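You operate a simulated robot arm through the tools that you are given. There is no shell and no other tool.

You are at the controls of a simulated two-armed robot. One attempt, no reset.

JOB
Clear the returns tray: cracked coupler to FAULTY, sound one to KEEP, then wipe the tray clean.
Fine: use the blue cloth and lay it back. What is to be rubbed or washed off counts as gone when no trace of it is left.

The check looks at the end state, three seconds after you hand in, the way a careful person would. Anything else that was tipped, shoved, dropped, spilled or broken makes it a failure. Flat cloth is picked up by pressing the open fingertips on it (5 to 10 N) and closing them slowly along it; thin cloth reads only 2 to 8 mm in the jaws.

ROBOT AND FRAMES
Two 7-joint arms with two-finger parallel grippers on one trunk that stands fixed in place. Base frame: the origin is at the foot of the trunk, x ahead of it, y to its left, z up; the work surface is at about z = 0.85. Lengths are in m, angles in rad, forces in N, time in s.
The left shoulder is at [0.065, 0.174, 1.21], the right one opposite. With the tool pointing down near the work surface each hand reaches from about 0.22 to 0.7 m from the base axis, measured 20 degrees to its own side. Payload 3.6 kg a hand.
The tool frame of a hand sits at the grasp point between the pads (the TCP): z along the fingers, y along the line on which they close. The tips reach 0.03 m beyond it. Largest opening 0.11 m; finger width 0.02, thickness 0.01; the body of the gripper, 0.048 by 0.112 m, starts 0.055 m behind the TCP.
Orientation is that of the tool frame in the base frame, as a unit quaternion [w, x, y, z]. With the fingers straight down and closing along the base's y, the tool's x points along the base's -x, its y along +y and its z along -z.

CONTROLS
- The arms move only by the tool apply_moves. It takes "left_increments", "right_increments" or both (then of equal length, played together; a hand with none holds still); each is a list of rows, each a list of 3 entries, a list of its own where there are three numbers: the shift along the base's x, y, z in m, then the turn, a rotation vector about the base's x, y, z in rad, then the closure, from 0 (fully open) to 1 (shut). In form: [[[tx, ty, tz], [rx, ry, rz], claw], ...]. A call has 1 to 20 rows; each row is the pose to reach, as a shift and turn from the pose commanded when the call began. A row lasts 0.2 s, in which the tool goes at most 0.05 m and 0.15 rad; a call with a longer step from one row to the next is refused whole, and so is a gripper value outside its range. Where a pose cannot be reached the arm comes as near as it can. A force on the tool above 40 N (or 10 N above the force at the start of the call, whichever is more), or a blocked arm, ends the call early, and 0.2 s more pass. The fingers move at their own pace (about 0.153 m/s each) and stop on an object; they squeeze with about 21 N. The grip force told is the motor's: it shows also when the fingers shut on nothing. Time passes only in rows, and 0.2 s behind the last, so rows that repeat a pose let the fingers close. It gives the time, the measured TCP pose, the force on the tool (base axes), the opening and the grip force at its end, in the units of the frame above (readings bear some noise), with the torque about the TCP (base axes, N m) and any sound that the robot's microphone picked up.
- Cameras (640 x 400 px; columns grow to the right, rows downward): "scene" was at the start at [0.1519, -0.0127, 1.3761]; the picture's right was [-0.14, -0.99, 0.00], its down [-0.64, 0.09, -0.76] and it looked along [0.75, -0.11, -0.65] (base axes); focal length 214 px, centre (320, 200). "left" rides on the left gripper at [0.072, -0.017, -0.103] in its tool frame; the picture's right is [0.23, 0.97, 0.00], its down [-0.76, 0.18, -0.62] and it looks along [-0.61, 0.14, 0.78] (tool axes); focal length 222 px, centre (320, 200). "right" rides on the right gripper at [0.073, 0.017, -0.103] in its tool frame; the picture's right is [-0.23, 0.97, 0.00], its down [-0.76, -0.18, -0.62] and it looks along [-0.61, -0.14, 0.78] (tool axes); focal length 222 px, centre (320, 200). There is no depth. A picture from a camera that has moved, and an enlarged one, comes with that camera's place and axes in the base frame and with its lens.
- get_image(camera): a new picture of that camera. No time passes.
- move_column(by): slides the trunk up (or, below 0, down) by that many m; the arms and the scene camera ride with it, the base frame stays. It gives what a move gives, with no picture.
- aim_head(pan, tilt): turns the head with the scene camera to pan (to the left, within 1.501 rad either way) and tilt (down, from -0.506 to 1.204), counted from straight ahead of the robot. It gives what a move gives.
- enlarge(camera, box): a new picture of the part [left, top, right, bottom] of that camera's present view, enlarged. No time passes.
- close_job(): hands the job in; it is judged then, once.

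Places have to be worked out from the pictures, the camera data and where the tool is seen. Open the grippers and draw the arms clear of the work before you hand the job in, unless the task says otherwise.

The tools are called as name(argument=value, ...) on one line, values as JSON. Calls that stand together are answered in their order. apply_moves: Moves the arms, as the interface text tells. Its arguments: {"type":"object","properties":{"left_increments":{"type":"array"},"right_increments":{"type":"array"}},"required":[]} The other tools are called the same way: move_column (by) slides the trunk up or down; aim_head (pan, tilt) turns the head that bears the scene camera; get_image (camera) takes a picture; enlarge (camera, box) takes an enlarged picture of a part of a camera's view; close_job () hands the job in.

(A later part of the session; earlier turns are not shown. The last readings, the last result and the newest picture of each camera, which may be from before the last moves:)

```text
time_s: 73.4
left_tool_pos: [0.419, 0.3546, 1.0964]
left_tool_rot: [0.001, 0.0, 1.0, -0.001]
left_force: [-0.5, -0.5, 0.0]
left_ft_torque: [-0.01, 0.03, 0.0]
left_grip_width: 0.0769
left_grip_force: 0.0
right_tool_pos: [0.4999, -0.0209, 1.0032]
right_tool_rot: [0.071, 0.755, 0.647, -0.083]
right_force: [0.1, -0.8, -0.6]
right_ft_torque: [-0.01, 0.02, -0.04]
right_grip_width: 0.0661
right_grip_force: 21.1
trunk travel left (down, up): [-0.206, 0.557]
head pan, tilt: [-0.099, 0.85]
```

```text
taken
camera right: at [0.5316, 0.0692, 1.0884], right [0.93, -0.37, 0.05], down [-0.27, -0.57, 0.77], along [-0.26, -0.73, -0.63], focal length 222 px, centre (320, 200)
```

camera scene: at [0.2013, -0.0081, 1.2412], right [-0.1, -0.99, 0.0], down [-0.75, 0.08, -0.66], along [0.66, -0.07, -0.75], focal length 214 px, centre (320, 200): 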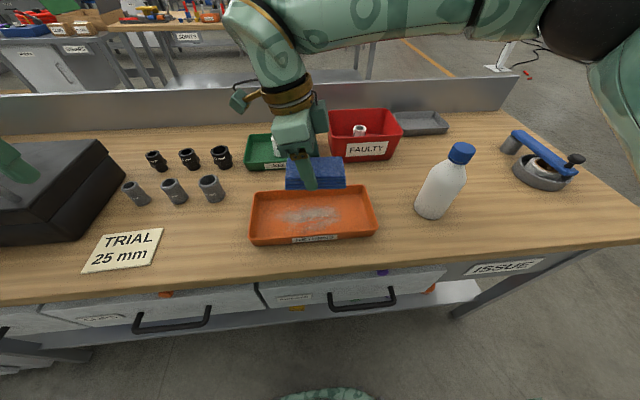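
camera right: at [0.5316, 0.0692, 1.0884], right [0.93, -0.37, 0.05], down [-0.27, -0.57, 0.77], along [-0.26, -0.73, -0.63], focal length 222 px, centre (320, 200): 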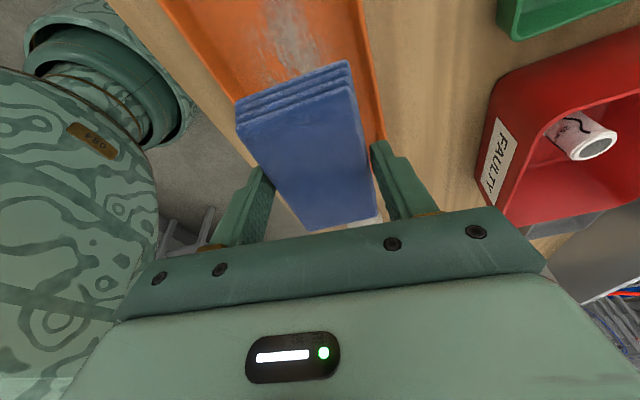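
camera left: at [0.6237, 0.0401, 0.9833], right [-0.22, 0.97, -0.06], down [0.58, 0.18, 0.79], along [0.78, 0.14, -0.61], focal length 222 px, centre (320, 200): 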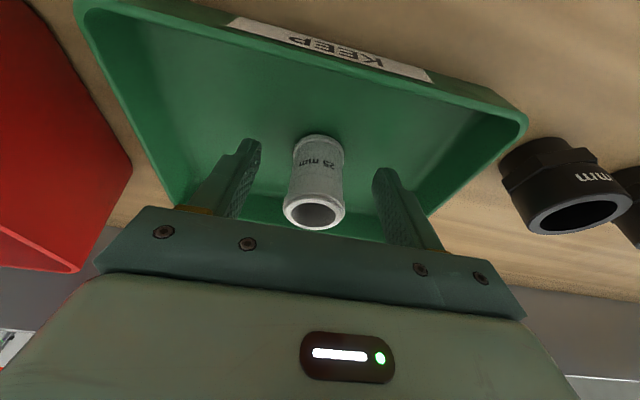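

The cloth is over the tray with its long side along the tray. I'll zoom in to check its alignment and the tray's exact outline before lowering.

enlarge(camera="scene", box=[235, 120, 395, 250])

enlarge(camera="right", box=[150, 0, 420, 230])

```text
3.08 times, centred on (315, 185) of scene
camera zoom: at [0.2013, -0.0081, 1.2412], right [-0.1, -0.99, 0.0], down [-0.75, 0.08, -0.66], along [0.66, -0.07, -0.75], focal length 660 px, centre (335, 246)
```

zoom: 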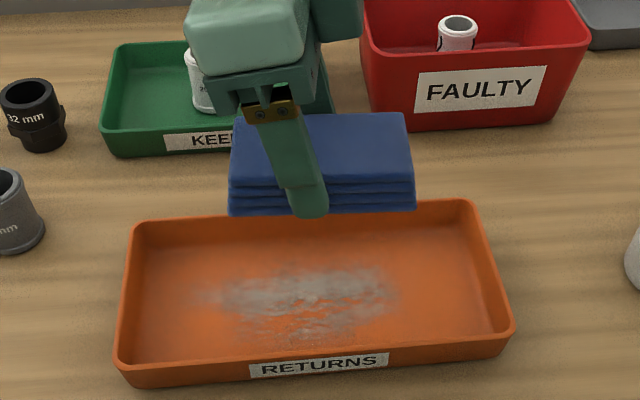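

```text
1.74 times, centred on (285, 115) of right
camera zoom: at [0.5316, 0.0692, 1.0884], right [0.93, -0.37, 0.05], down [-0.27, -0.57, 0.77], along [-0.26, -0.73, -0.63], focal length 386 px, centre (381, 348)
```

zoom: 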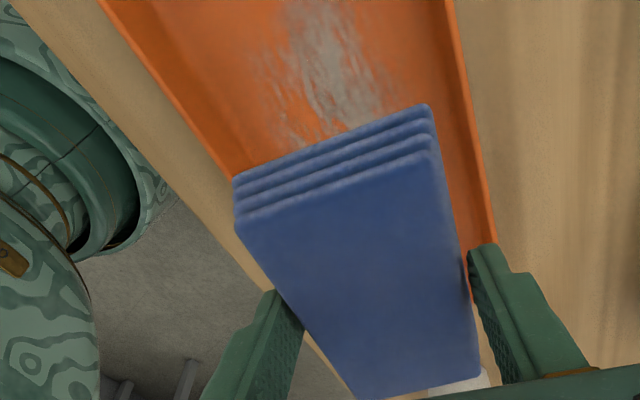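

Tray rim spans x 0.434–0.553, y −0.15 to 0.104; dirt covers about x 0.452–0.529, y −0.092 to 0.065. I'll centre the cloth over the tray, correct yaw slightly, and lower to just above contact.

apply_moves(right_increments=[[[-0.002, 0.002, -0.02], [0, 0, 0.02], 0.7], [[-0.004, 0.004, -0.04], [0, 0, 0.04], 0.7], [[-0.006, 0.005, -0.06], [0, 0, 0.05], 0.7], [[-0.006, 0.005, -0.08], [0, 0, 0.05], 0.7], [[-0.006, 0.005, -0.095], [0, 0, 0.05], 0.7], [[-0.006, 0.005, -0.1], [0, 0, 0.05], 0.7], [[-0.006, 0.005, -0.1], [0, 0, 0.05], 0.7]])

enlarge(camera="scene", box=[235, 140, 395, 260])

enlarge(camera="right", box=[100, 0, 480, 240])

```text
time_s: 75.0
left_tool_pos: [0.4184, 0.355, 1.0963]
left_tool_rot: [0.0, 0.0, 1.0, 0.0]
left_force: [0.5, 0.3, -0.2]
left_ft_torque: [-0.01, 0.02, -0.02]
left_grip_width: 0.0771
left_grip_force: 0.1
right_tool_pos: [0.4939, -0.0159, 0.9029]
right_tool_rot: [0.073, 0.738, 0.666, -0.082]
right_force: [0.4, 0.5, -0.5]
right_ft_torque: [0.01, 0.01, 0.0]
right_grip_width: 0.0659
right_grip_force: 21.0
trunk travel left (down, up): [-0.206, 0.557]
head pan, tilt: [-0.099, 0.85]
```

```text
3.33 times, centred on (315, 200) of scene
camera zoom: at [0.2013, -0.008, 1.2412], right [-0.1, -0.99, 0.0], down [-0.75, 0.07, -0.66], along [0.66, -0.07, -0.75], focal length 715 px, centre (337, 200)
```

zoom: 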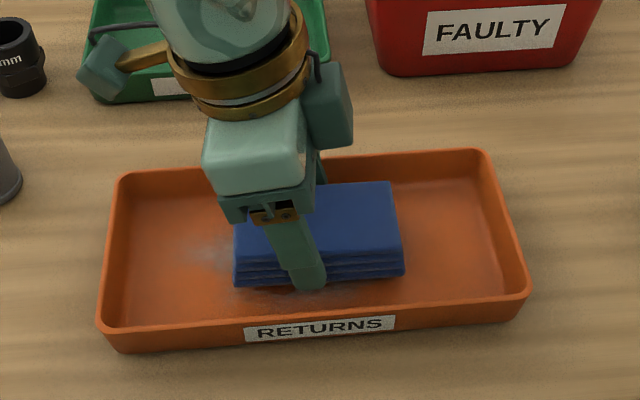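

```text
1.67 times, centred on (290, 120) of right
camera zoom: at [0.5217, 0.0762, 0.9872], right [0.95, -0.32, 0.05], down [-0.24, -0.59, 0.77], along [-0.22, -0.74, -0.63], focal length 370 px, centre (370, 333)
```

zoom: 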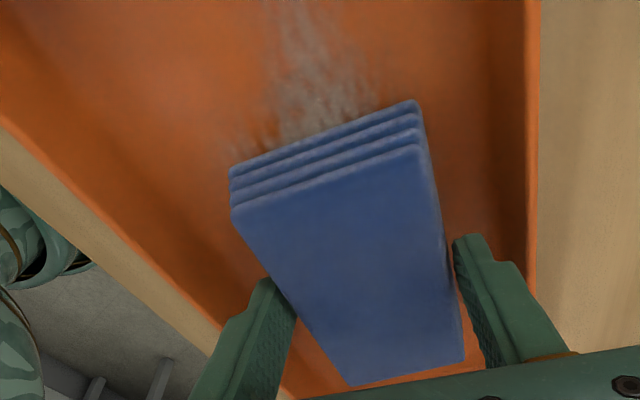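

The cloth is in the tray, parallel to its edges, and just above the floor. I'll lower in small steps to find contact.

apply_moves(right_increments=[[[0, 0, -0.003], [0, 0, 0], 0.7], [[0, 0, -0.006], [0, 0, 0], 0.7], [[0, 0, -0.008], [0, 0, 0], 0.7], [[0, 0, -0.008], [0, 0, 0], 0.7]])

```text
time_s: 76.0
left_tool_pos: [0.4175, 0.3542, 1.0976]
left_tool_rot: [0.0, 0.0, 1.0, 0.0]
left_force: [0.0, -0.2, 0.7]
left_ft_torque: [0.02, 0.0, 0.02]
left_grip_width: 0.077
left_grip_force: 0.0
right_tool_pos: [0.4942, -0.0149, 0.8945]
right_tool_rot: [0.074, 0.738, 0.666, -0.081]
right_force: [0.5, 0.6, 0.9]
right_ft_torque: [0.03, 0.0, -0.05]
right_grip_width: 0.0654
right_grip_force: 20.8
trunk travel left (down, up): [-0.206, 0.557]
head pan, tilt: [-0.099, 0.85]
```

No contact at z=0.8945 yet; I'll go down a few more mm.

apply_moves(right_increments=[[[0, 0, -0.0015], [0, 0, 0], 0.7], [[0, 0, -0.003], [0, 0, 0], 0.7], [[0, 0, -0.003], [0, 0, 0], 0.7]])

```text
time_s: 76.8
left_tool_pos: [0.4179, 0.3543, 1.096]
left_tool_rot: [0.002, 0.0, 1.0, -0.001]
left_force: [0.0, 0.3, -1.0]
left_ft_torque: [-0.01, 0.0, 0.01]
left_grip_width: 0.0771
left_grip_force: 0.0
right_tool_pos: [0.4936, -0.0156, 0.8926]
right_tool_rot: [0.074, 0.738, 0.665, -0.081]
right_force: [1.0, -1.4, 16.5]
right_ft_torque: [-0.27, -0.5, 0.19]
right_grip_width: 0.0651
right_grip_force: 21.3
trunk travel left (down, up): [-0.206, 0.557]
head pan, tilt: [-0.099, 0.85]
```

Contact at z≈0.8926 with 16.5 N, centred toward the far (+x) edge. I'll ease up ~1 mm and roll slightly to level the cloth, aiming for about 7 N.

apply_moves(right_increments=[[[0, 0, 0.001], [0, -0.02, 0], 0.7], [[0, 0, 0.001], [0, -0.03, 0], 0.7], [[0, 0, 0.001], [0, -0.03, 0], 0.7]])

```text
time_s: 77.6
left_tool_pos: [0.4178, 0.3542, 1.096]
left_tool_rot: [0.002, 0.001, 1.0, 0.0]
left_force: [0.5, 0.5, -1.1]
left_ft_torque: [-0.03, 0.0, 0.02]
left_grip_width: 0.0767
left_grip_force: 0.1
right_tool_pos: [0.4922, -0.0156, 0.8938]
right_tool_rot: [0.083, 0.739, 0.664, -0.071]
right_force: [-3.5, 2.2, 10.0]
right_ft_torque: [0.17, 0.5, 0.08]
right_grip_width: 0.0652
right_grip_force: 20.8
trunk travel left (down, up): [-0.206, 0.557]
head pan, tilt: [-0.099, 0.85]
```

Overcorrected slightly (contact now at the near edge); I'll roll back half and re-check.

apply_moves(right_increments=[[[0, 0, 0.0], [0, 0.014, 0], 0.7], [[0, 0, 0.0], [0, 0.014, 0], 0.7]])

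```text
time_s: 78.2
left_tool_pos: [0.4186, 0.354, 1.095]
left_tool_rot: [0.0, 0.0, 1.0, 0.001]
left_force: [-0.8, -0.2, -0.2]
left_ft_torque: [0.05, 0.02, 0.02]
left_grip_width: 0.0771
left_grip_force: 0.2
right_tool_pos: [0.4932, -0.017, 0.8915]
right_tool_rot: [0.08, 0.74, 0.664, -0.077]
right_force: [-1.5, 0.1, 2.7]
right_ft_torque: [0.05, 0.08, 0.03]
right_grip_width: 0.0651
right_grip_force: 20.2
trunk travel left (down, up): [-0.206, 0.557]
head pan, tilt: [-0.099, 0.85]
```

Level now with 2.7 N. I'll press 1 mm further and make a first gentle stroke along the tray, then check that the tray hasn't moved.

apply_moves(right_increments=[[[0, 0, -0.001], [0, 0, 0], 0.7], [[0, 0.01, -0.001], [0, 0, 0], 0.7], [[0, 0.02, -0.001], [0, 0, 0], 0.7], [[0, 0.03, -0.001], [0, 0, 0], 0.7], [[0, 0.04, -0.001], [0, 0, 0], 0.7], [[0, 0.045, -0.001], [0, 0, 0], 0.7], [[0, 0.035, -0.001], [0, 0, 0], 0.7], [[0, 0.025, -0.001], [0, 0, 0], 0.7], [[0, 0.015, -0.001], [0, 0, 0], 0.7], [[0, 0.005, -0.001], [0, 0, 0], 0.7], [[0, -0.005, -0.001], [0, 0, 0], 0.7], [[0, -0.015, -0.001], [0, 0, 0], 0.7], [[0, -0.025, -0.001], [0, 0, 0], 0.7], [[0, -0.03, -0.001], [0, 0, 0], 0.7]])

enlarge(camera="scene", box=[235, 140, 395, 260])

get_image(camera="right")

```text
time_s: 81.2
left_tool_pos: [0.4178, 0.3548, 1.0964]
left_tool_rot: [0.002, -0.001, 1.0, 0.0]
left_force: [-0.5, 0.3, 0.0]
left_ft_torque: [-0.02, -0.04, 0.0]
left_grip_width: 0.0771
left_grip_force: 0.0
right_tool_pos: [0.4939, -0.045, 0.8927]
right_tool_rot: [0.079, 0.739, 0.665, -0.075]
right_force: [1.0, 3.5, 8.0]
right_ft_torque: [0.11, 0.12, 0.08]
right_grip_width: 0.0647
right_grip_force: 20.5
trunk travel left (down, up): [-0.206, 0.557]
head pan, tilt: [-0.099, 0.85]
```

```text
3.33 times, centred on (315, 200) of scene
camera zoom: at [0.2006, -0.0075, 1.2413], right [-0.1, -0.99, 0.0], down [-0.75, 0.07, -0.66], along [0.66, -0.07, -0.75], focal length 715 px, centre (337, 200)
```

zoom: 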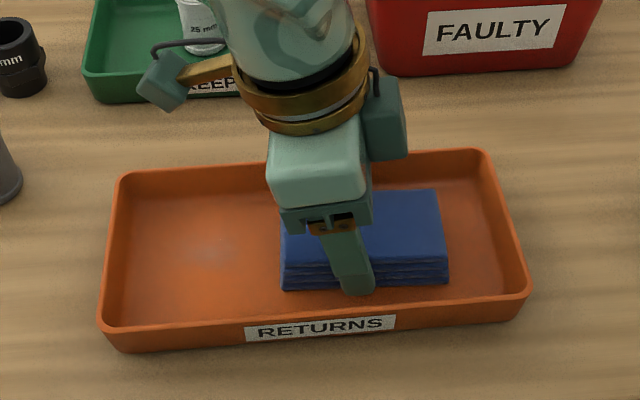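

```text
taken
camera right: at [0.5191, 0.0461, 0.9777], right [0.94, -0.32, 0.06], down [-0.25, -0.59, 0.77], along [-0.21, -0.74, -0.63], focal length 222 px, centre (320, 200)
```

right: 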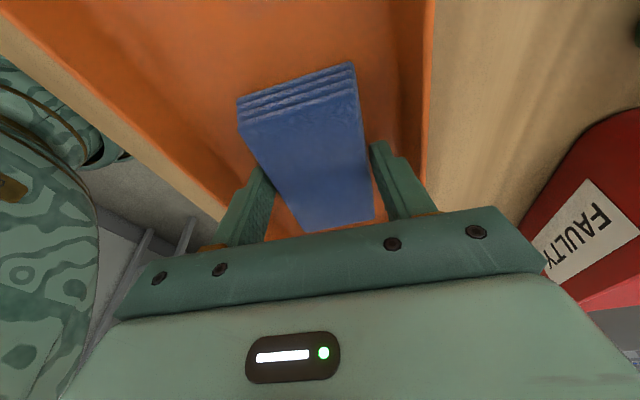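

The tray hasn't moved and most of the dirt is already gone, with only faint residue left. I'll continue with longer strokes, shifting slightly toward the near side.

apply_moves(right_increments=[[[0, -0.01, 0], [0, 0, 0], 0.7], [[0, -0.02, 0], [0, 0, 0], 0.7], [[-0.003, -0.012, 0], [0, 0, 0], 0.7], [[-0.006, 0.0, 0], [0, 0, 0], 0.7], [[-0.007, 0.012, 0], [0, 0, 0], 0.7], [[-0.007, 0.024, 0], [0, 0, 0], 0.7], [[-0.007, 0.036, 0], [0, 0, 0], 0.7], [[-0.007, 0.048, 0], [0, 0, 0], 0.7], [[-0.007, 0.06, 0], [0, 0, 0], 0.7], [[-0.007, 0.072, 0], [0, 0, 0], 0.7], [[-0.007, 0.084, 0], [0, 0, 0], 0.7], [[-0.004, 0.084, 0], [0, 0, 0], 0.7], [[0, 0.08, 0], [0, 0, 0], 0.7], [[0.003, 0.07, 0], [0, 0, 0], 0.7], [[0.005, 0.058, 0], [0, 0, 0], 0.7], [[0.006, 0.046, 0], [0, 0, 0], 0.7], [[0.007, 0.034, 0], [0, 0, 0], 0.7], [[0.007, 0.022, 0], [0, 0, 0], 0.7], [[0.007, 0.01, 0], [0, 0, 0], 0.7], [[0.007, -0.002, 0], [0, 0, 0], 0.7]])

enlarge(camera="scene", box=[235, 140, 395, 260])

```text
time_s: 85.4
left_tool_pos: [0.4185, 0.3525, 1.0953]
left_tool_rot: [0.001, 0.0, 1.0, 0.0]
left_force: [1.3, -0.9, -0.2]
left_ft_torque: [0.0, -0.01, 0.0]
left_grip_width: 0.0771
left_grip_force: 0.1
right_tool_pos: [0.5006, -0.0479, 0.8914]
right_tool_rot: [0.08, 0.739, 0.664, -0.077]
right_force: [0.3, 1.3, 6.2]
right_ft_torque: [0.07, 0.14, 0.05]
right_grip_width: 0.0643
right_grip_force: 21.2
trunk travel left (down, up): [-0.206, 0.557]
head pan, tilt: [-0.099, 0.85]
```

```text
3.33 times, centred on (315, 200) of scene
camera zoom: at [0.2008, -0.0079, 1.2412], right [-0.1, -0.99, 0.0], down [-0.75, 0.07, -0.66], along [0.66, -0.07, -0.75], focal length 715 px, centre (337, 200)
```

zoom: 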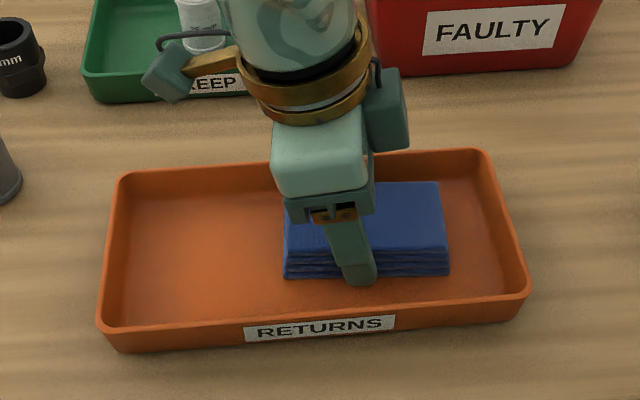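

Nearly clean; the tray is still in place. Another loop covering the far and near sides, then I'll lift and inspect.

apply_moves(right_increments=[[[0.002, -0.01, 0], [0, 0, 0], 0.7], [[0.003, -0.018, 0], [0, 0, 0], 0.7], [[0.004, -0.006, 0], [0, 0, 0], 0.7], [[0.004, 0.008, 0], [0, 0, 0], 0.7], [[0.004, 0.022, 0], [0, 0, 0], 0.7], [[0.004, 0.036, 0], [0, 0, 0], 0.7], [[0.004, 0.05, 0], [0, 0, 0], 0.7], [[0.004, 0.064, 0], [0, 0, 0], 0.7], [[0.004, 0.078, 0], [0, 0, 0], 0.7], [[0.002, 0.089, 0], [0, 0, 0], 0.7], [[-0.004, 0.089, 0], [0, 0, 0], 0.7], [[-0.01, 0.086, 0], [0, 0, 0], 0.7], [[-0.015, 0.076, 0], [0, 0, 0], 0.7], [[-0.016, 0.064, 0], [0, 0, 0], 0.7], [[-0.016, 0.05, 0], [0, 0, 0], 0.7], [[-0.016, 0.036, 0], [0, 0, 0], 0.7], [[-0.016, 0.022, 0], [0, 0, 0], 0.7], [[-0.016, 0.008, 0], [0, 0, 0], 0.7], [[-0.016, -0.006, 0], [0, 0, 0], 0.7], [[-0.016, -0.018, 0], [0, 0, 0], 0.7]])

enlarge(camera="scene", box=[235, 140, 395, 260])

```text
time_s: 89.6
left_tool_pos: [0.4177, 0.3538, 1.0964]
left_tool_rot: [0.001, 0.0, 1.0, 0.0]
left_force: [-0.5, -0.4, 1.0]
left_ft_torque: [0.03, 0.04, 0.04]
left_grip_width: 0.0771
left_grip_force: 0.1
right_tool_pos: [0.4832, -0.0658, 0.8915]
right_tool_rot: [0.079, 0.739, 0.665, -0.076]
right_force: [0.6, -0.7, 2.4]
right_ft_torque: [0.0, 0.1, 0.05]
right_grip_width: 0.0644
right_grip_force: 21.8
trunk travel left (down, up): [-0.206, 0.557]
head pan, tilt: [-0.099, 0.85]
```

```text
3.33 times, centred on (315, 200) of scene
camera zoom: at [0.2011, -0.0082, 1.2412], right [-0.1, -0.99, 0.0], down [-0.75, 0.07, -0.66], along [0.66, -0.07, -0.75], focal length 715 px, centre (337, 200)
```

zoom: 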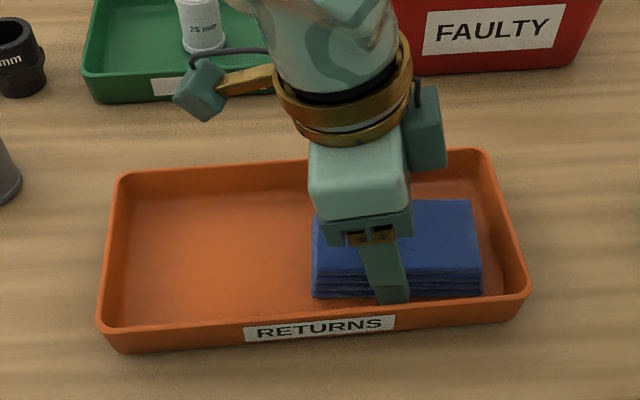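

I'll lift the cloth off and move it aside to inspect the tray floor closely.

apply_moves(right_increments=[[[0, 0, 0.02], [0, 0, 0], 0.7], [[0.002, 0.005, 0.05], [0, 0, 0], 0.7], [[0.01, 0.01, 0.08], [0, 0, 0], 0.7], [[0.03, 0.01, 0.11], [0, 0, 0], 0.7], [[0.055, 0.01, 0.13], [0, 0, 0], 0.7], [[0.08, 0.01, 0.14], [0, 0, 0], 0.7], [[0.1, 0.01, 0.14], [0, 0, 0], 0.7], [[0.1, 0.01, 0.14], [0, 0, 0], 0.7]])

enlarge(camera="scene", box=[235, 160, 395, 260])

get_image(camera="left")

get_image(camera="right")

```text
time_s: 91.4
left_tool_pos: [0.4195, 0.3534, 1.0961]
left_tool_rot: [0.002, 0.0, 1.0, 0.0]
left_force: [0.1, 0.3, 0.3]
left_ft_torque: [-0.02, 0.04, 0.0]
left_grip_width: 0.0773
left_grip_force: 0.0
right_tool_pos: [0.5835, -0.0551, 1.0333]
right_tool_rot: [0.078, 0.739, 0.665, -0.075]
right_force: [0.4, -0.3, -0.6]
right_ft_torque: [0.03, 0.0, 0.01]
right_grip_width: 0.0642
right_grip_force: 20.3
trunk travel left (down, up): [-0.206, 0.557]
head pan, tilt: [-0.099, 0.85]
```

```text
4.00 times, centred on (315, 210) of scene
camera zoom: at [0.201, -0.0082, 1.2412], right [-0.1, -0.99, 0.0], down [-0.75, 0.07, -0.66], along [0.66, -0.07, -0.75], focal length 858 px, centre (340, 160)
```

zoom: 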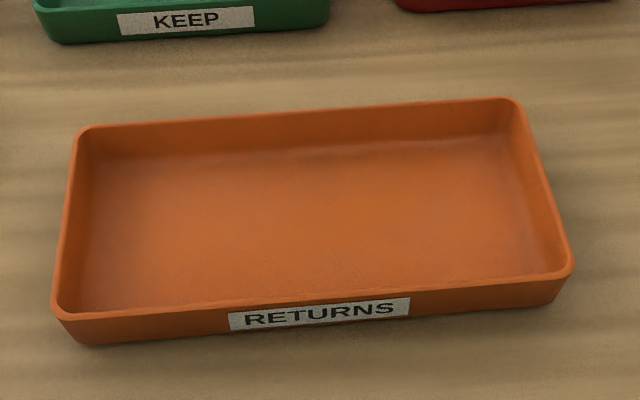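

```text
taken
camera left: at [0.3457, 0.337, 1.1993], right [-0.23, 0.97, 0.0], down [0.76, 0.18, 0.63], along [0.61, 0.14, -0.78], focal length 222 px, centre (320, 200)
```

left: 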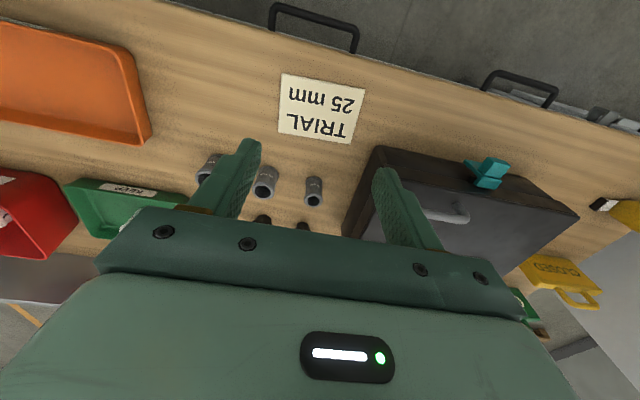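

```text
taken
camera right: at [0.6103, 0.0364, 1.1177], right [0.94, -0.32, 0.06], down [-0.25, -0.59, 0.77], along [-0.21, -0.74, -0.63], focal length 222 px, centre (320, 200)
```

right: 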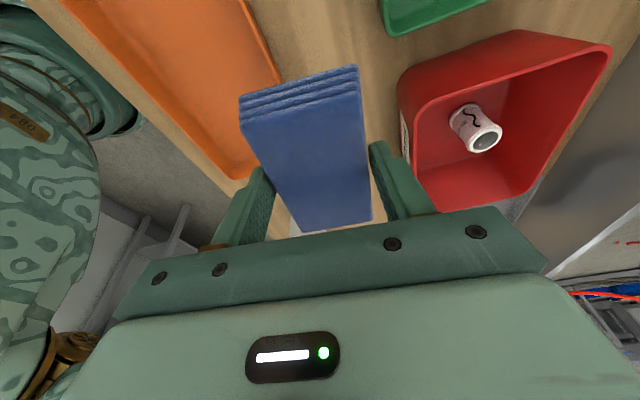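

The tray looks clean. I'll zoom in on different parts to make sure no faint trace remains, especially along the far edge.

enlarge(camera="scene", box=[250, 180, 320, 240])

enlarge(camera="scene", box=[310, 180, 380, 240])

enlarge(camera="right", box=[60, 0, 290, 180])

enlarge(camera="left", box=[0, 10, 160, 150])

```text
6.67 times, centred on (285, 210) of scene
camera zoom: at [0.201, -0.0082, 1.2412], right [-0.1, -0.99, 0.0], down [-0.75, 0.07, -0.66], along [0.66, -0.07, -0.75], focal length 1430 px, centre (553, 133)
```

zoom: 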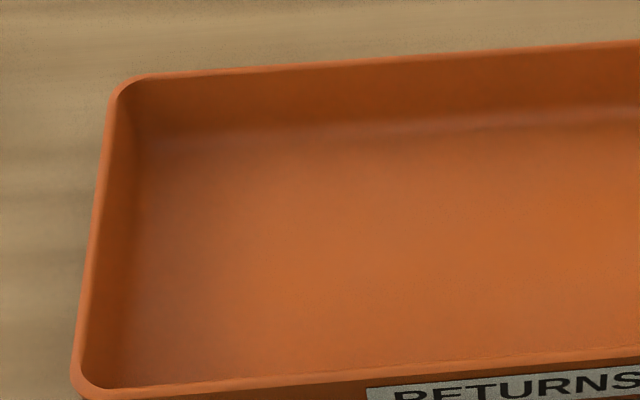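

```text
6.67 times, centred on (345, 210) of scene
camera zoom: at [0.201, -0.0082, 1.2412], right [-0.1, -0.99, 0.0], down [-0.75, 0.07, -0.66], along [0.66, -0.07, -0.75], focal length 1430 px, centre (153, 133)
```

zoom: 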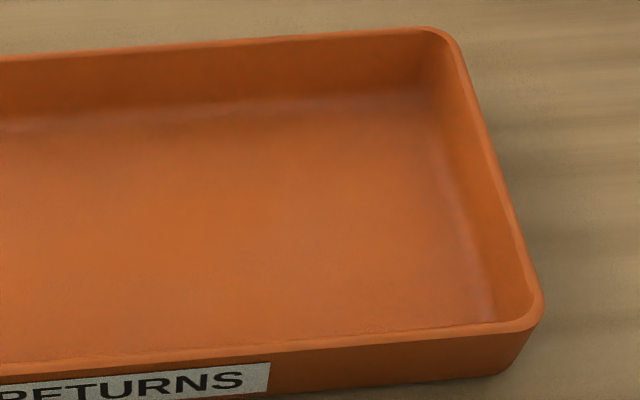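

```text
2.22 times, centred on (175, 90) of right
camera zoom: at [0.6103, 0.0364, 1.1177], right [0.94, -0.32, 0.06], down [-0.25, -0.59, 0.77], along [-0.21, -0.74, -0.63], focal length 494 px, centre (642, 444)
```

zoom: 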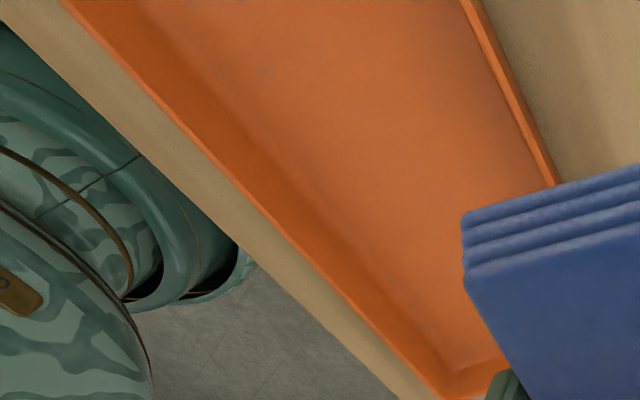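

```text
2.86 times, centred on (80, 80) of left
camera zoom: at [0.3457, 0.337, 1.1993], right [-0.23, 0.97, 0.0], down [0.76, 0.18, 0.63], along [0.61, 0.14, -0.78], focal length 635 px, centre (1006, 543)
```

zoom: 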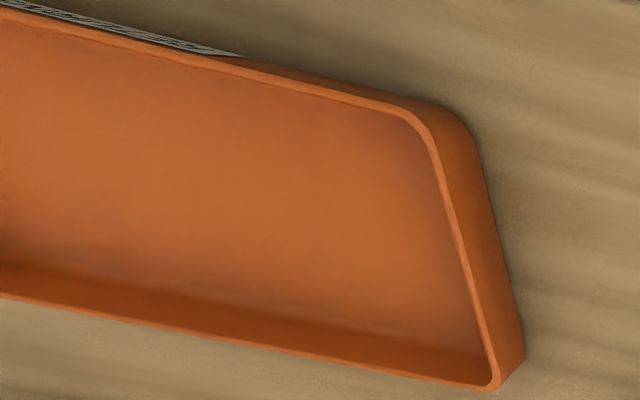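

Only soft shading along the folds is visible, but the near wall hides part of the floor from the head camera. I'll shift the right hand (with cloth) aside and bring the left hand camera over the tray to inspect the near edge.

apply_moves(right_increments=[[[0.003, -0.025, 0.005], [0, 0, 0], 0.7], [[0.006, -0.05, 0.01], [0, 0, 0], 0.7], [[0.009, -0.075, 0.015], [0, 0, 0], 0.7], [[0.012, -0.1, 0.02], [0, 0, 0], 0.7], [[0.015, -0.125, 0.025], [0, 0, 0], 0.7], [[0.016, -0.145, 0.025], [0, 0, 0], 0.7], [[0.016, -0.145, 0.025], [0, 0, 0], 0.7], [[0.016, -0.145, 0.025], [0, 0, 0], 0.7], [[0.016, -0.145, 0.025], [0, 0, 0], 0.7], [[0.016, -0.145, 0.025], [0, 0, 0], 0.7], [[0.016, -0.145, 0.025], [0, 0, 0], 0.7], [[0.016, -0.145, 0.025], [0, 0, 0], 0.7], [[0.016, -0.145, 0.025], [0, 0, 0], 0.7], [[0.016, -0.145, 0.025], [0, 0, 0], 0.7]], left_increments=[[[0, 0, 0], [0, 0, 0], 0.3], [[0, -0.024, 0], [0, 0, 0], 0.3], [[0.001, -0.049, -0.001], [0, 0, 0], 0.3], [[0.002, -0.073, -0.002], [0, 0, 0], 0.3], [[0.003, -0.098, -0.003], [0, 0, 0], 0.3], [[0.004, -0.122, -0.004], [0, 0, 0], 0.3], [[0.005, -0.147, -0.005], [0, 0, 0], 0.3], [[0.006, -0.171, -0.006], [0, 0, 0], 0.3], [[0.007, -0.196, -0.007], [0, 0, 0], 0.3], [[0.008, -0.22, -0.008], [0, 0, 0], 0.3], [[0.009, -0.245, -0.009], [0, 0, 0], 0.3], [[0.01, -0.27, -0.01], [0, 0, 0], 0.3], [[0.011, -0.294, -0.011], [0, 0, 0], 0.3], [[0.011, -0.294, -0.011], [0, 0, 0], 0.3]])

get_image(camera="left")

get_image(camera="scene")

```text
time_s: 94.4
left_tool_pos: [0.4312, 0.0601, 1.0851]
left_tool_rot: [0.0, 0.0, 1.0, -0.001]
left_force: [-0.1, 0.3, 0.6]
left_ft_torque: [-0.08, 0.0, 0.0]
left_grip_width: 0.0769
left_grip_force: 0.1
right_tool_pos: [0.6011, -0.1998, 1.058]
right_tool_rot: [0.079, 0.738, 0.665, -0.076]
right_force: [0.0, 0.4, 0.2]
right_ft_torque: [0.01, 0.03, 0.02]
right_grip_width: 0.0643
right_grip_force: 21.2
trunk travel left (down, up): [-0.206, 0.557]
head pan, tilt: [-0.099, 0.85]
```

```text
taken
camera left: at [0.3578, 0.0431, 1.1885], right [-0.23, 0.97, 0.0], down [0.76, 0.18, 0.62], along [0.61, 0.14, -0.78], focal length 222 px, centre (320, 200)
```

left: 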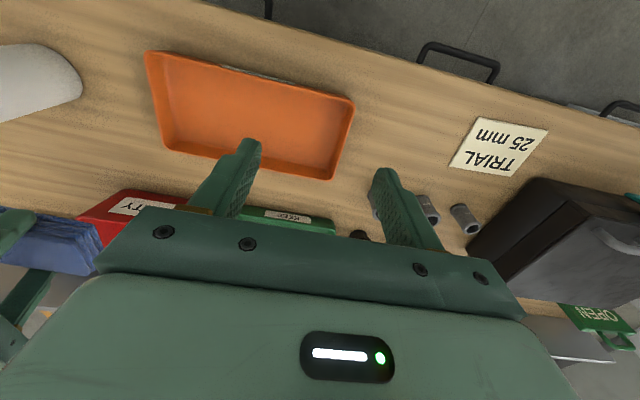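

```text
taken
camera scene: at [0.2013, -0.0078, 1.2412], right [-0.1, -1.0, 0.0], down [-0.75, 0.07, -0.66], along [0.66, -0.07, -0.75], focal length 214 px, centre (320, 200)
```

scene: 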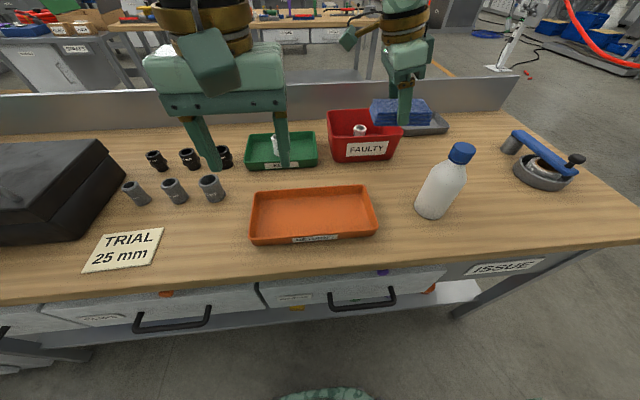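

Enlarging the tray from the left hand camera at this better angle.

enlarge(camera="left", box=[140, 45, 260, 160])

enlarge(camera="left", box=[240, 60, 360, 180])

enlarge(camera="scene", box=[245, 180, 385, 250])

```text
3.48 times, centred on (200, 102) of left
camera zoom: at [0.3578, 0.0431, 1.1885], right [-0.23, 0.97, 0.0], down [0.76, 0.18, 0.62], along [0.61, 0.14, -0.78], focal length 773 px, centre (737, 539)
```

zoom: 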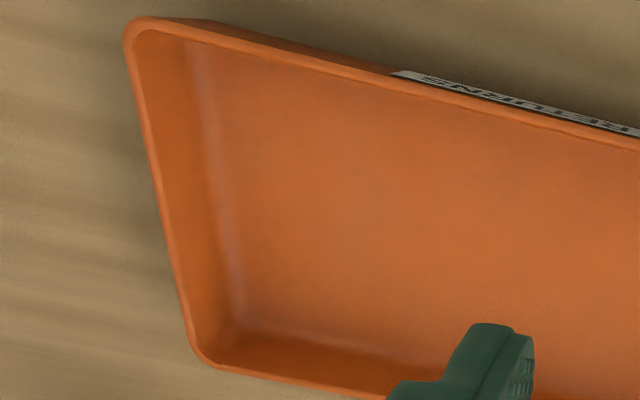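

```text
3.33 times, centred on (300, 120) of left
camera zoom: at [0.3578, 0.0431, 1.1885], right [-0.23, 0.97, 0.0], down [0.76, 0.18, 0.62], along [0.61, 0.14, -0.78], focal length 740 px, centre (387, 467)
```

zoom: 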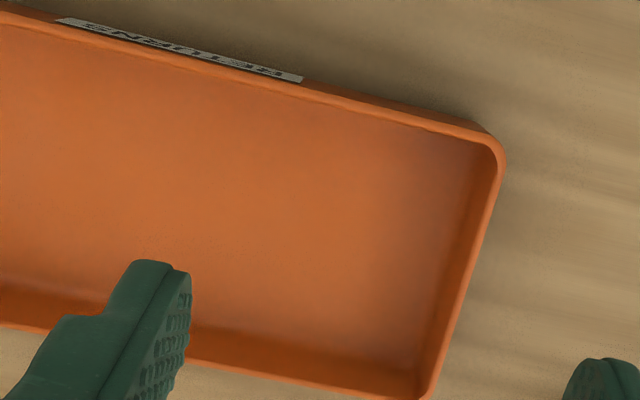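

```text
4.57 times, centred on (315, 215) of scene
camera zoom: at [0.2013, -0.0078, 1.2412], right [-0.1, -1.0, 0.0], down [-0.75, 0.07, -0.66], along [0.66, -0.07, -0.75], focal length 980 px, centre (343, 131)
```

zoom: 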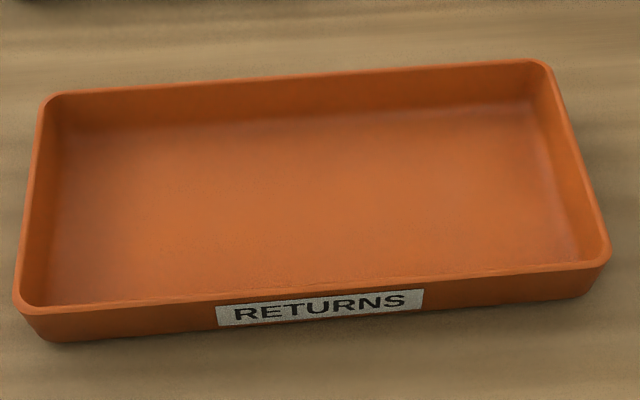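

The wiped area is clean orange; only a faint darker tone at the ends remains, likely the tray's own shading (it was there at the start), but I'll do another, wider set of passes to be certain. First the left hand retreats and the right brings the cloth back over the tray.

apply_moves(left_increments=[[[0, 0.03, 0], [0, 0, 0], 0.3], [[0, 0.06, 0], [0, 0, 0], 0.3], [[-0.002, 0.09, 0.002], [0, 0, 0], 0.3], [[-0.004, 0.12, 0.004], [0, 0, 0], 0.3], [[-0.006, 0.15, 0.006], [0, 0, 0], 0.3], [[-0.008, 0.18, 0.008], [0, 0, 0], 0.3], [[-0.01, 0.21, 0.008], [0, 0, 0], 0.3], [[-0.011, 0.24, 0.009], [0, 0, 0], 0.3], [[-0.011, 0.27, 0.01], [0, 0, 0], 0.3], [[-0.011, 0.285, 0.01], [0, 0, 0], 0.3], [[-0.011, 0.285, 0.01], [0, 0, 0], 0.3], [[-0.011, 0.285, 0.01], [0, 0, 0], 0.3], [[-0.011, 0.285, 0.01], [0, 0, 0], 0.3], [[-0.011, 0.285, 0.01], [0, 0, 0], 0.3], [[-0.011, 0.285, 0.01], [0, 0, 0], 0.3], [[-0.011, 0.285, 0.01], [0, 0, 0], 0.3], [[-0.011, 0.285, 0.01], [0, 0, 0], 0.3]], right_increments=[[[0, 0, 0], [0, 0, 0], 0.7], [[0, 0, 0], [0, 0, 0], 0.7], [[0, 0, 0], [0, 0, 0], 0.7], [[0, 0, 0], [0, 0, 0], 0.7], [[-0.002, 0.025, -0.003], [0, 0, 0], 0.7], [[-0.004, 0.05, -0.006], [0, 0, 0], 0.7], [[-0.007, 0.075, -0.01], [0, 0, 0], 0.7], [[-0.012, 0.1, -0.014], [0, 0, 0], 0.7], [[-0.02, 0.125, -0.02], [0, 0, 0], 0.7], [[-0.04, 0.15, -0.025], [0, 0, 0], 0.7], [[-0.062, 0.17, -0.035], [0, 0, 0], 0.7], [[-0.085, 0.18, -0.05], [0, 0, 0], 0.7], [[-0.1, 0.183, -0.075], [0, 0, 0], 0.7], [[-0.107, 0.184, -0.105], [0, 0, 0], 0.7], [[-0.107, 0.184, -0.135], [0, 0, 0], 0.7], [[-0.107, 0.184, -0.155], [0, 0, 0], 0.7], [[-0.107, 0.184, -0.155], [0, 0, 0], 0.7]])

enlarge(camera="scene", box=[235, 140, 395, 260])

```text
time_s: 98.0
left_tool_pos: [0.4186, 0.3437, 1.0941]
left_tool_rot: [0.0, 0.0, 1.0, -0.001]
left_force: [0.0, 0.3, -1.3]
left_ft_torque: [0.01, 0.02, -0.02]
left_grip_width: 0.0771
left_grip_force: 0.1
right_tool_pos: [0.4952, -0.0181, 0.9036]
right_tool_rot: [0.079, 0.739, 0.665, -0.076]
right_force: [-0.2, 0.6, -1.4]
right_ft_torque: [-0.02, 0.0, 0.02]
right_grip_width: 0.0641
right_grip_force: 21.2
trunk travel left (down, up): [-0.206, 0.557]
head pan, tilt: [-0.099, 0.85]
```

```text
3.33 times, centred on (315, 200) of scene
camera zoom: at [0.2011, -0.008, 1.2412], right [-0.1, -0.99, 0.0], down [-0.75, 0.07, -0.66], along [0.66, -0.07, -0.75], focal length 715 px, centre (337, 200)
```

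zoom: 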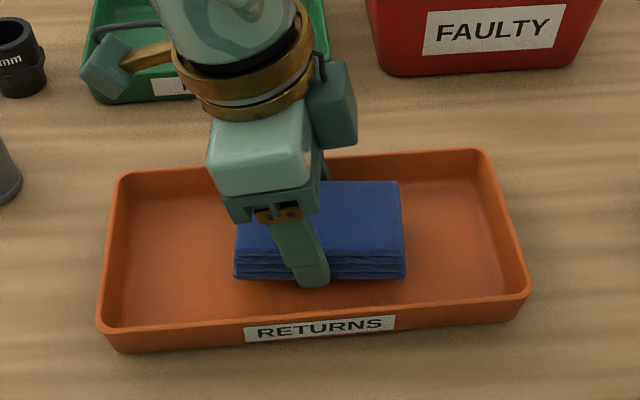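

The cloth is back over the tray. Lowering to contact.

apply_moves(right_increments=[[[0, 0, -0.005], [0, 0, 0], 0.7], [[0, 0, -0.01], [0, 0, 0], 0.7], [[0, 0, -0.012], [0, 0, 0], 0.7], [[0, 0, -0.013], [0, 0, 0], 0.7], [[0, 0, -0.013], [0, 0, 0], 0.7]])

```text
time_s: 99.2
left_tool_pos: [0.4163, 0.3428, 1.0954]
left_tool_rot: [0.002, 0.0, 1.0, 0.0]
left_force: [-0.1, -0.2, -0.4]
left_ft_torque: [0.01, 0.03, -0.04]
left_grip_width: 0.0771
left_grip_force: 0.0
right_tool_pos: [0.4941, -0.0165, 0.8915]
right_tool_rot: [0.079, 0.739, 0.665, -0.074]
right_force: [3.4, -3.5, 26.8]
right_ft_torque: [-0.16, 0.18, -0.01]
right_grip_width: 0.0641
right_grip_force: 21.2
trunk travel left (down, up): [-0.206, 0.557]
head pan, tilt: [-0.099, 0.85]
```

26.8 N is more than needed; I'll ease up to about 8 N.

apply_moves(right_increments=[[[0, 0, 0.0015], [0, 0, 0], 0.7], [[0, 0, 0.0015], [0, 0, 0], 0.7]])

```text
time_s: 99.8
left_tool_pos: [0.4181, 0.3445, 1.0962]
left_tool_rot: [0.001, 0.0, 1.0, 0.001]
left_force: [-1.0, -0.3, 0.4]
left_ft_torque: [-0.01, -0.02, -0.01]
left_grip_width: 0.0771
left_grip_force: 0.0
right_tool_pos: [0.4945, -0.0168, 0.8912]
right_tool_rot: [0.079, 0.739, 0.665, -0.075]
right_force: [8.4, 0.0, 24.1]
right_ft_torque: [0.0, -0.11, 0.07]
right_grip_width: 0.0642
right_grip_force: 21.3
trunk travel left (down, up): [-0.206, 0.557]
head pan, tilt: [-0.099, 0.85]
```

Still 24 N; raising a bit more.

apply_moves(right_increments=[[[0, 0, 0.0015], [0, 0, 0], 0.7], [[0, 0, 0.0015], [0, 0, 0], 0.7], [[0, 0, 0.0015], [0, 0, 0], 0.7]])

```text
time_s: 100.6
left_tool_pos: [0.4194, 0.3429, 1.0942]
left_tool_rot: [0.0, 0.0, 1.0, -0.001]
left_force: [-0.3, -0.4, -0.6]
left_ft_torque: [-0.01, -0.02, 0.02]
left_grip_width: 0.077
left_grip_force: 0.0
right_tool_pos: [0.4929, -0.0165, 0.8919]
right_tool_rot: [0.078, 0.738, 0.665, -0.078]
right_force: [0.8, 1.5, 1.7]
right_ft_torque: [0.13, -0.11, 0.05]
right_grip_width: 0.0638
right_grip_force: 20.2
trunk travel left (down, up): [-0.206, 0.557]
head pan, tilt: [-0.099, 0.85]
```

About 2 N now. I'll press 0.7 mm and run a wide loop covering nearly the whole floor.

apply_moves(right_increments=[[[-0.004, 0, -0.0007], [0, 0, 0], 0.7], [[-0.008, 0.015, -0.0007], [0, 0, 0], 0.7], [[-0.008, 0.03, -0.0007], [0, 0, 0], 0.7], [[-0.008, 0.045, -0.0007], [0, 0, 0], 0.7], [[-0.008, 0.058, -0.0007], [0, 0, 0], 0.7], [[0, 0.058, -0.0007], [0, 0, 0], 0.7], [[0.008, 0.058, -0.0007], [0, 0, 0], 0.7], [[0.01, 0.045, -0.0007], [0, 0, 0], 0.7], [[0.01, 0.03, -0.0007], [0, 0, 0], 0.7], [[0.01, 0.015, -0.0007], [0, 0, 0], 0.7], [[0.01, 0, -0.0007], [0, 0, 0], 0.7], [[0.01, -0.015, -0.0007], [0, 0, 0], 0.7], [[0.01, -0.03, -0.0007], [0, 0, 0], 0.7], [[0.01, -0.045, -0.0007], [0, 0, 0], 0.7], [[0.01, -0.055, -0.0007], [0, 0, 0], 0.7], [[0, -0.055, -0.0007], [0, 0, 0], 0.7], [[-0.008, -0.055, -0.0007], [0, 0, 0], 0.7], [[-0.008, -0.04, -0.0007], [0, 0, 0], 0.7], [[-0.008, -0.02, -0.0007], [0, 0, 0], 0.7], [[-0.004, 0, -0.0007], [0, 0, 0], 0.7]])

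enlarge(camera="scene", box=[235, 140, 395, 260])

```text
time_s: 104.8
left_tool_pos: [0.4176, 0.3426, 1.0964]
left_tool_rot: [0.002, 0.0, 1.0, 0.0]
left_force: [-0.1, 0.1, 0.5]
left_ft_torque: [0.02, -0.02, 0.0]
left_grip_width: 0.077
left_grip_force: 0.0
right_tool_pos: [0.4896, -0.0172, 0.8907]
right_tool_rot: [0.079, 0.74, 0.664, -0.075]
right_force: [-0.5, -3.5, 12.9]
right_ft_torque: [-0.17, 0.5, 0.02]
right_grip_width: 0.0642
right_grip_force: 20.7
trunk travel left (down, up): [-0.206, 0.557]
head pan, tilt: [-0.099, 0.85]
```

```text
3.33 times, centred on (315, 200) of scene
camera zoom: at [0.2001, -0.0084, 1.2415], right [-0.1, -0.99, 0.0], down [-0.75, 0.07, -0.66], along [0.66, -0.07, -0.75], focal length 715 px, centre (337, 200)
```

zoom: 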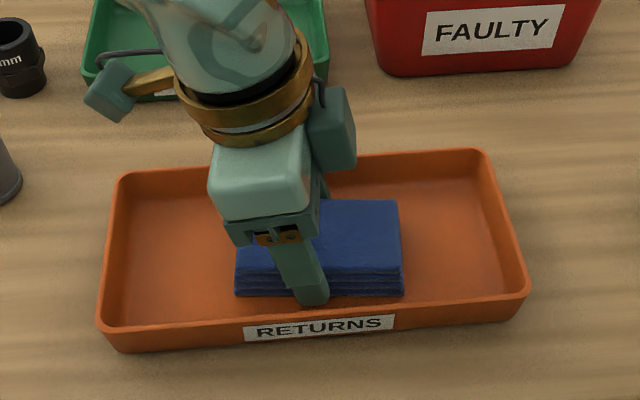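

The tray floor shows no dirt and the tray hasn't shifted. I'll lift the cloth and carry it back along the reverse path toward its place behind the bottle.

apply_moves(right_increments=[[[0, 0, 0.02], [0, 0, 0], 0.7], [[0.003, 0, 0.06], [0, 0, 0], 0.7], [[0.006, 0, 0.1], [0, 0, 0], 0.7], [[0.019, -0.0166, 0.109], [0, 0, 0.0808], 0.7], [[0.032, -0.033, 0.117], [0, 0, 0.1616], 0.7], [[0.045, -0.05, 0.126], [0, 0, 0.2424], 0.7], [[0.058, -0.066, 0.135], [0, 0, 0.3232], 0.7], [[0.071, -0.083, 0.143], [0, 0, 0.404], 0.7], [[0.084, -0.1, 0.152], [0, 0, 0.4848], 0.7], [[0.097, -0.116, 0.161], [0, 0, 0.5656], 0.7], [[0.11, -0.133, 0.169], [0, 0, 0.6464], 0.7], [[0.112, -0.158, 0.166], [0, 0, 0.7272], 0.7], [[0.115, -0.183, 0.164], [0, 0, 0.808], 0.7], [[0.117, -0.208, 0.161], [0, 0, 0.8888], 0.7], [[0.119, -0.233, 0.158], [0, 0, 0.9696], 0.7], [[0.122, -0.2585, 0.156], [0, 0, 1.0504], 0.7], [[0.124, -0.2836, 0.153], [0, 0, 1.1312], 0.7], [[0.126, -0.309, 0.15], [0, 0, 1.212], 0.7], [[0.128, -0.334, 0.147], [0, 0, 1.2928], 0.7], [[0.131, -0.359, 0.145], [0, 0, 1.373], 0.7]])

get_image(camera="right")

get_image(camera="scene")

```text
time_s: 109.0
left_tool_pos: [0.4188, 0.3423, 1.095]
left_tool_rot: [0.001, 0.0, 1.0, 0.0]
left_force: [-0.2, 0.4, 0.2]
left_ft_torque: [0.02, -0.01, -0.02]
left_grip_width: 0.0769
left_grip_force: 0.0
right_tool_pos: [0.6196, -0.3773, 1.0335]
right_tool_rot: [0.108, 0.149, 0.983, -0.009]
right_force: [0.0, -0.3, -1.4]
right_ft_torque: [0.03, -0.02, 0.04]
right_grip_width: 0.064
right_grip_force: 20.5
trunk travel left (down, up): [-0.206, 0.557]
head pan, tilt: [-0.099, 0.85]
```

```text
taken
camera right: at [0.5364, -0.3345, 1.1192], right [0.5, 0.86, 0.06], down [0.53, -0.36, 0.77], along [0.69, -0.35, -0.64], focal length 222 px, centre (320, 200)
```

right: 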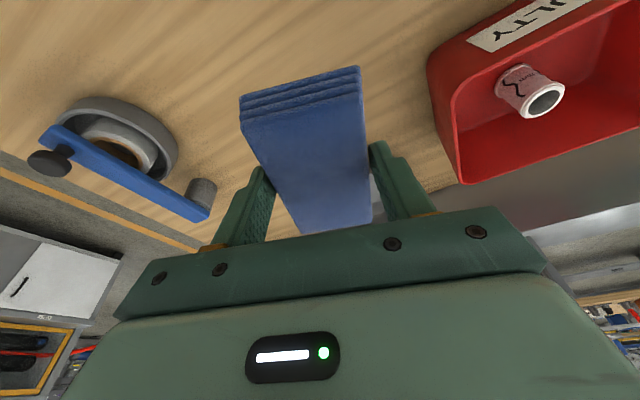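

```text
taken
camera scene: at [0.2013, -0.0087, 1.2411], right [-0.1, -0.99, 0.0], down [-0.75, 0.07, -0.66], along [0.66, -0.07, -0.75], focal length 214 px, centre (320, 200)
```

scene: 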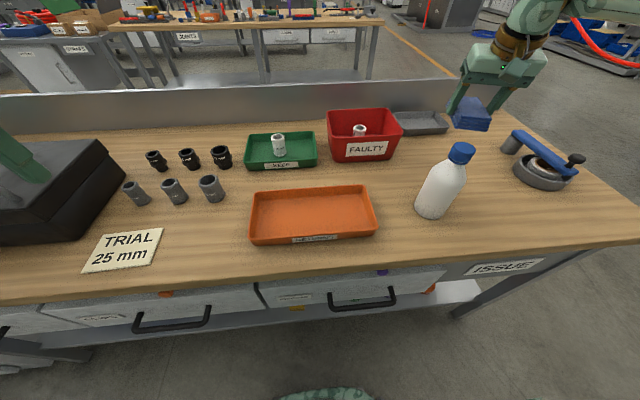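

Good moment to recheck the tray unobstructed before laying down the cloth.

enlarge(camera="scene", box=[245, 180, 385, 250])

enlarge(camera="right", box=[220, 50, 400, 240])

```text
4.57 times, centred on (315, 215) of scene
camera zoom: at [0.2013, -0.0087, 1.2411], right [-0.1, -0.99, 0.0], down [-0.75, 0.07, -0.66], along [0.66, -0.07, -0.75], focal length 980 px, centre (343, 131)
```

zoom: 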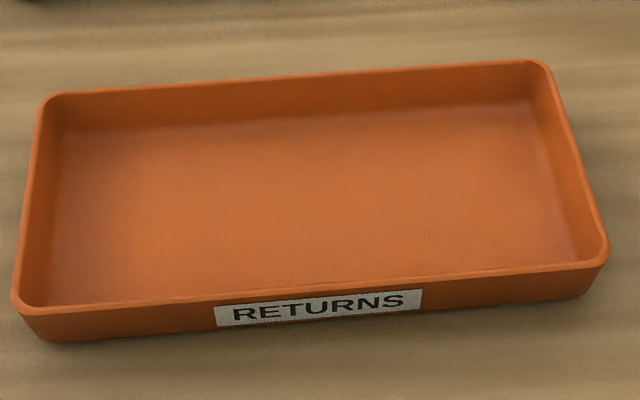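

```text
2.11 times, centred on (310, 145) of right
camera zoom: at [0.5364, -0.3345, 1.1192], right [0.5, 0.86, 0.06], down [0.53, -0.36, 0.77], along [0.69, -0.35, -0.64], focal length 468 px, centre (341, 316)
```

zoom: 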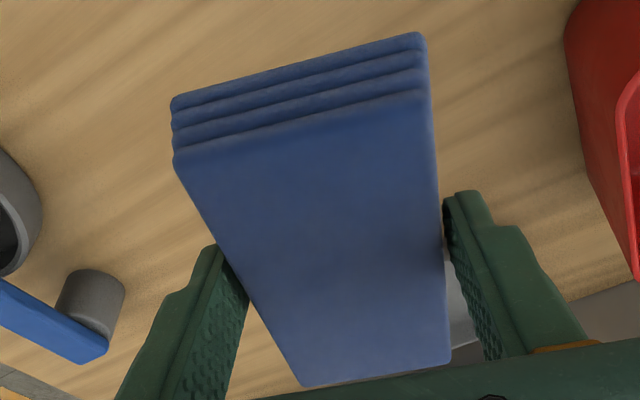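

The tray is clean and in place. I'll lower the cloth back toward its original spot, stopping ~1 cm above the table to check alignment.

apply_moves(right_increments=[[[0.008, -0.002, -0.02], [0, 0, 0.01], 0.7], [[0.016, -0.004, -0.045], [0, 0, 0.03], 0.7], [[0.024, -0.006, -0.07], [0, 0, 0.05], 0.7], [[0.032, -0.008, -0.09], [0, 0, 0.07], 0.7], [[0.038, -0.01, -0.105], [0, 0, 0.09], 0.7], [[0.0425, -0.011, -0.118], [0, 0, 0.11], 0.7], [[0.0435, -0.0112, -0.13], [0, 0, 0.13], 0.7], [[0.0435, -0.0112, -0.134], [0, 0, 0.14], 0.7], [[0.0435, -0.0112, -0.134], [0, 0, 0.14], 0.7]])

get_image(camera="right")

enlarge(camera="scene", box=[390, 60, 560, 220])

```text
time_s: 111.0
left_tool_pos: [0.4184, 0.3442, 1.0945]
left_tool_rot: [0.0, 0.0, 1.0, 0.0]
left_force: [0.1, -0.5, 0.2]
left_ft_torque: [0.01, -0.03, 0.01]
left_grip_width: 0.0768
left_grip_force: 0.0
right_tool_pos: [0.6643, -0.3881, 0.9178]
right_tool_rot: [0.109, 0.098, 0.989, -0.003]
right_force: [-0.1, 0.3, -0.4]
right_ft_torque: [-0.01, 0.02, -0.04]
right_grip_width: 0.0642
right_grip_force: 21.0
right hand out of reach, approached as far as the arm can: row 7, 8, 9
trunk travel left (down, up): [-0.206, 0.557]
head pan, tilt: [-0.099, 0.85]
```

```text
taken
camera right: at [0.5759, -0.3544, 1.0035], right [0.4, 0.91, 0.06], down [0.56, -0.3, 0.77], along [0.72, -0.28, -0.63], focal length 222 px, centre (320, 200)
```

right: 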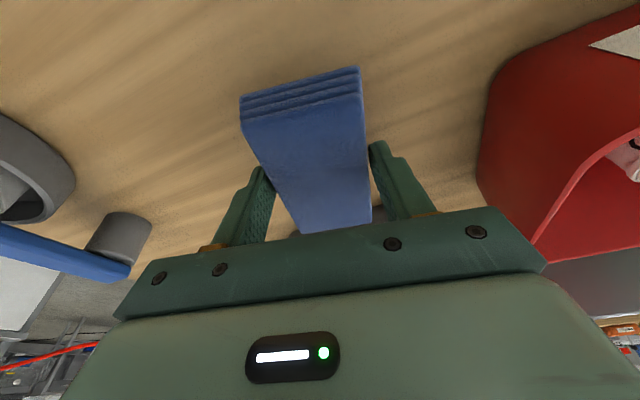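

```text
2.50 times, centred on (475, 140) of scene
camera zoom: at [0.2013, -0.0083, 1.2412], right [-0.1, -0.99, 0.0], down [-0.75, 0.07, -0.66], along [0.66, -0.07, -0.75], focal length 536 px, centre (-68, 350)
```

zoom: 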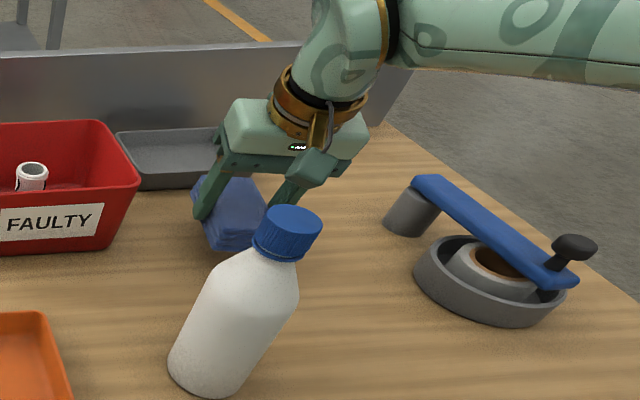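

Close: (0.664, −0.388, 0.918), yaw ≈ −0.2. I'll lower the rest straight down, easing yaw slightly.

apply_moves(right_increments=[[[0, 0, -0.008], [0, 0, 0], 0.7], [[0, 0, -0.016], [0, 0, 0.01], 0.7], [[-0.001, 0, -0.022], [0, 0, 0.03], 0.7], [[-0.001, 0, -0.026], [0, 0, 0.04], 0.7], [[-0.001, 0, -0.026], [0, 0, 0.04], 0.7]])

```text
time_s: 112.2
left_tool_pos: [0.4186, 0.3428, 1.0942]
left_tool_rot: [0.0, 0.0, 1.0, 0.0]
left_force: [-0.4, 0.0, 0.2]
left_ft_torque: [0.01, 0.0, -0.02]
left_grip_width: 0.0768
left_grip_force: 0.1
right_tool_pos: [0.6629, -0.3891, 0.9178]
right_tool_rot: [0.109, 0.098, 0.989, -0.003]
right_force: [-0.5, 0.7, -0.2]
right_ft_torque: [-0.01, -0.02, -0.01]
right_grip_width: 0.0639
right_grip_force: 20.9
right hand out of reach, approached as far as the arm can: row 1, 2, 3, 4, 5
trunk travel left (down, up): [-0.206, 0.557]
head pan, tilt: [-0.099, 0.85]
```

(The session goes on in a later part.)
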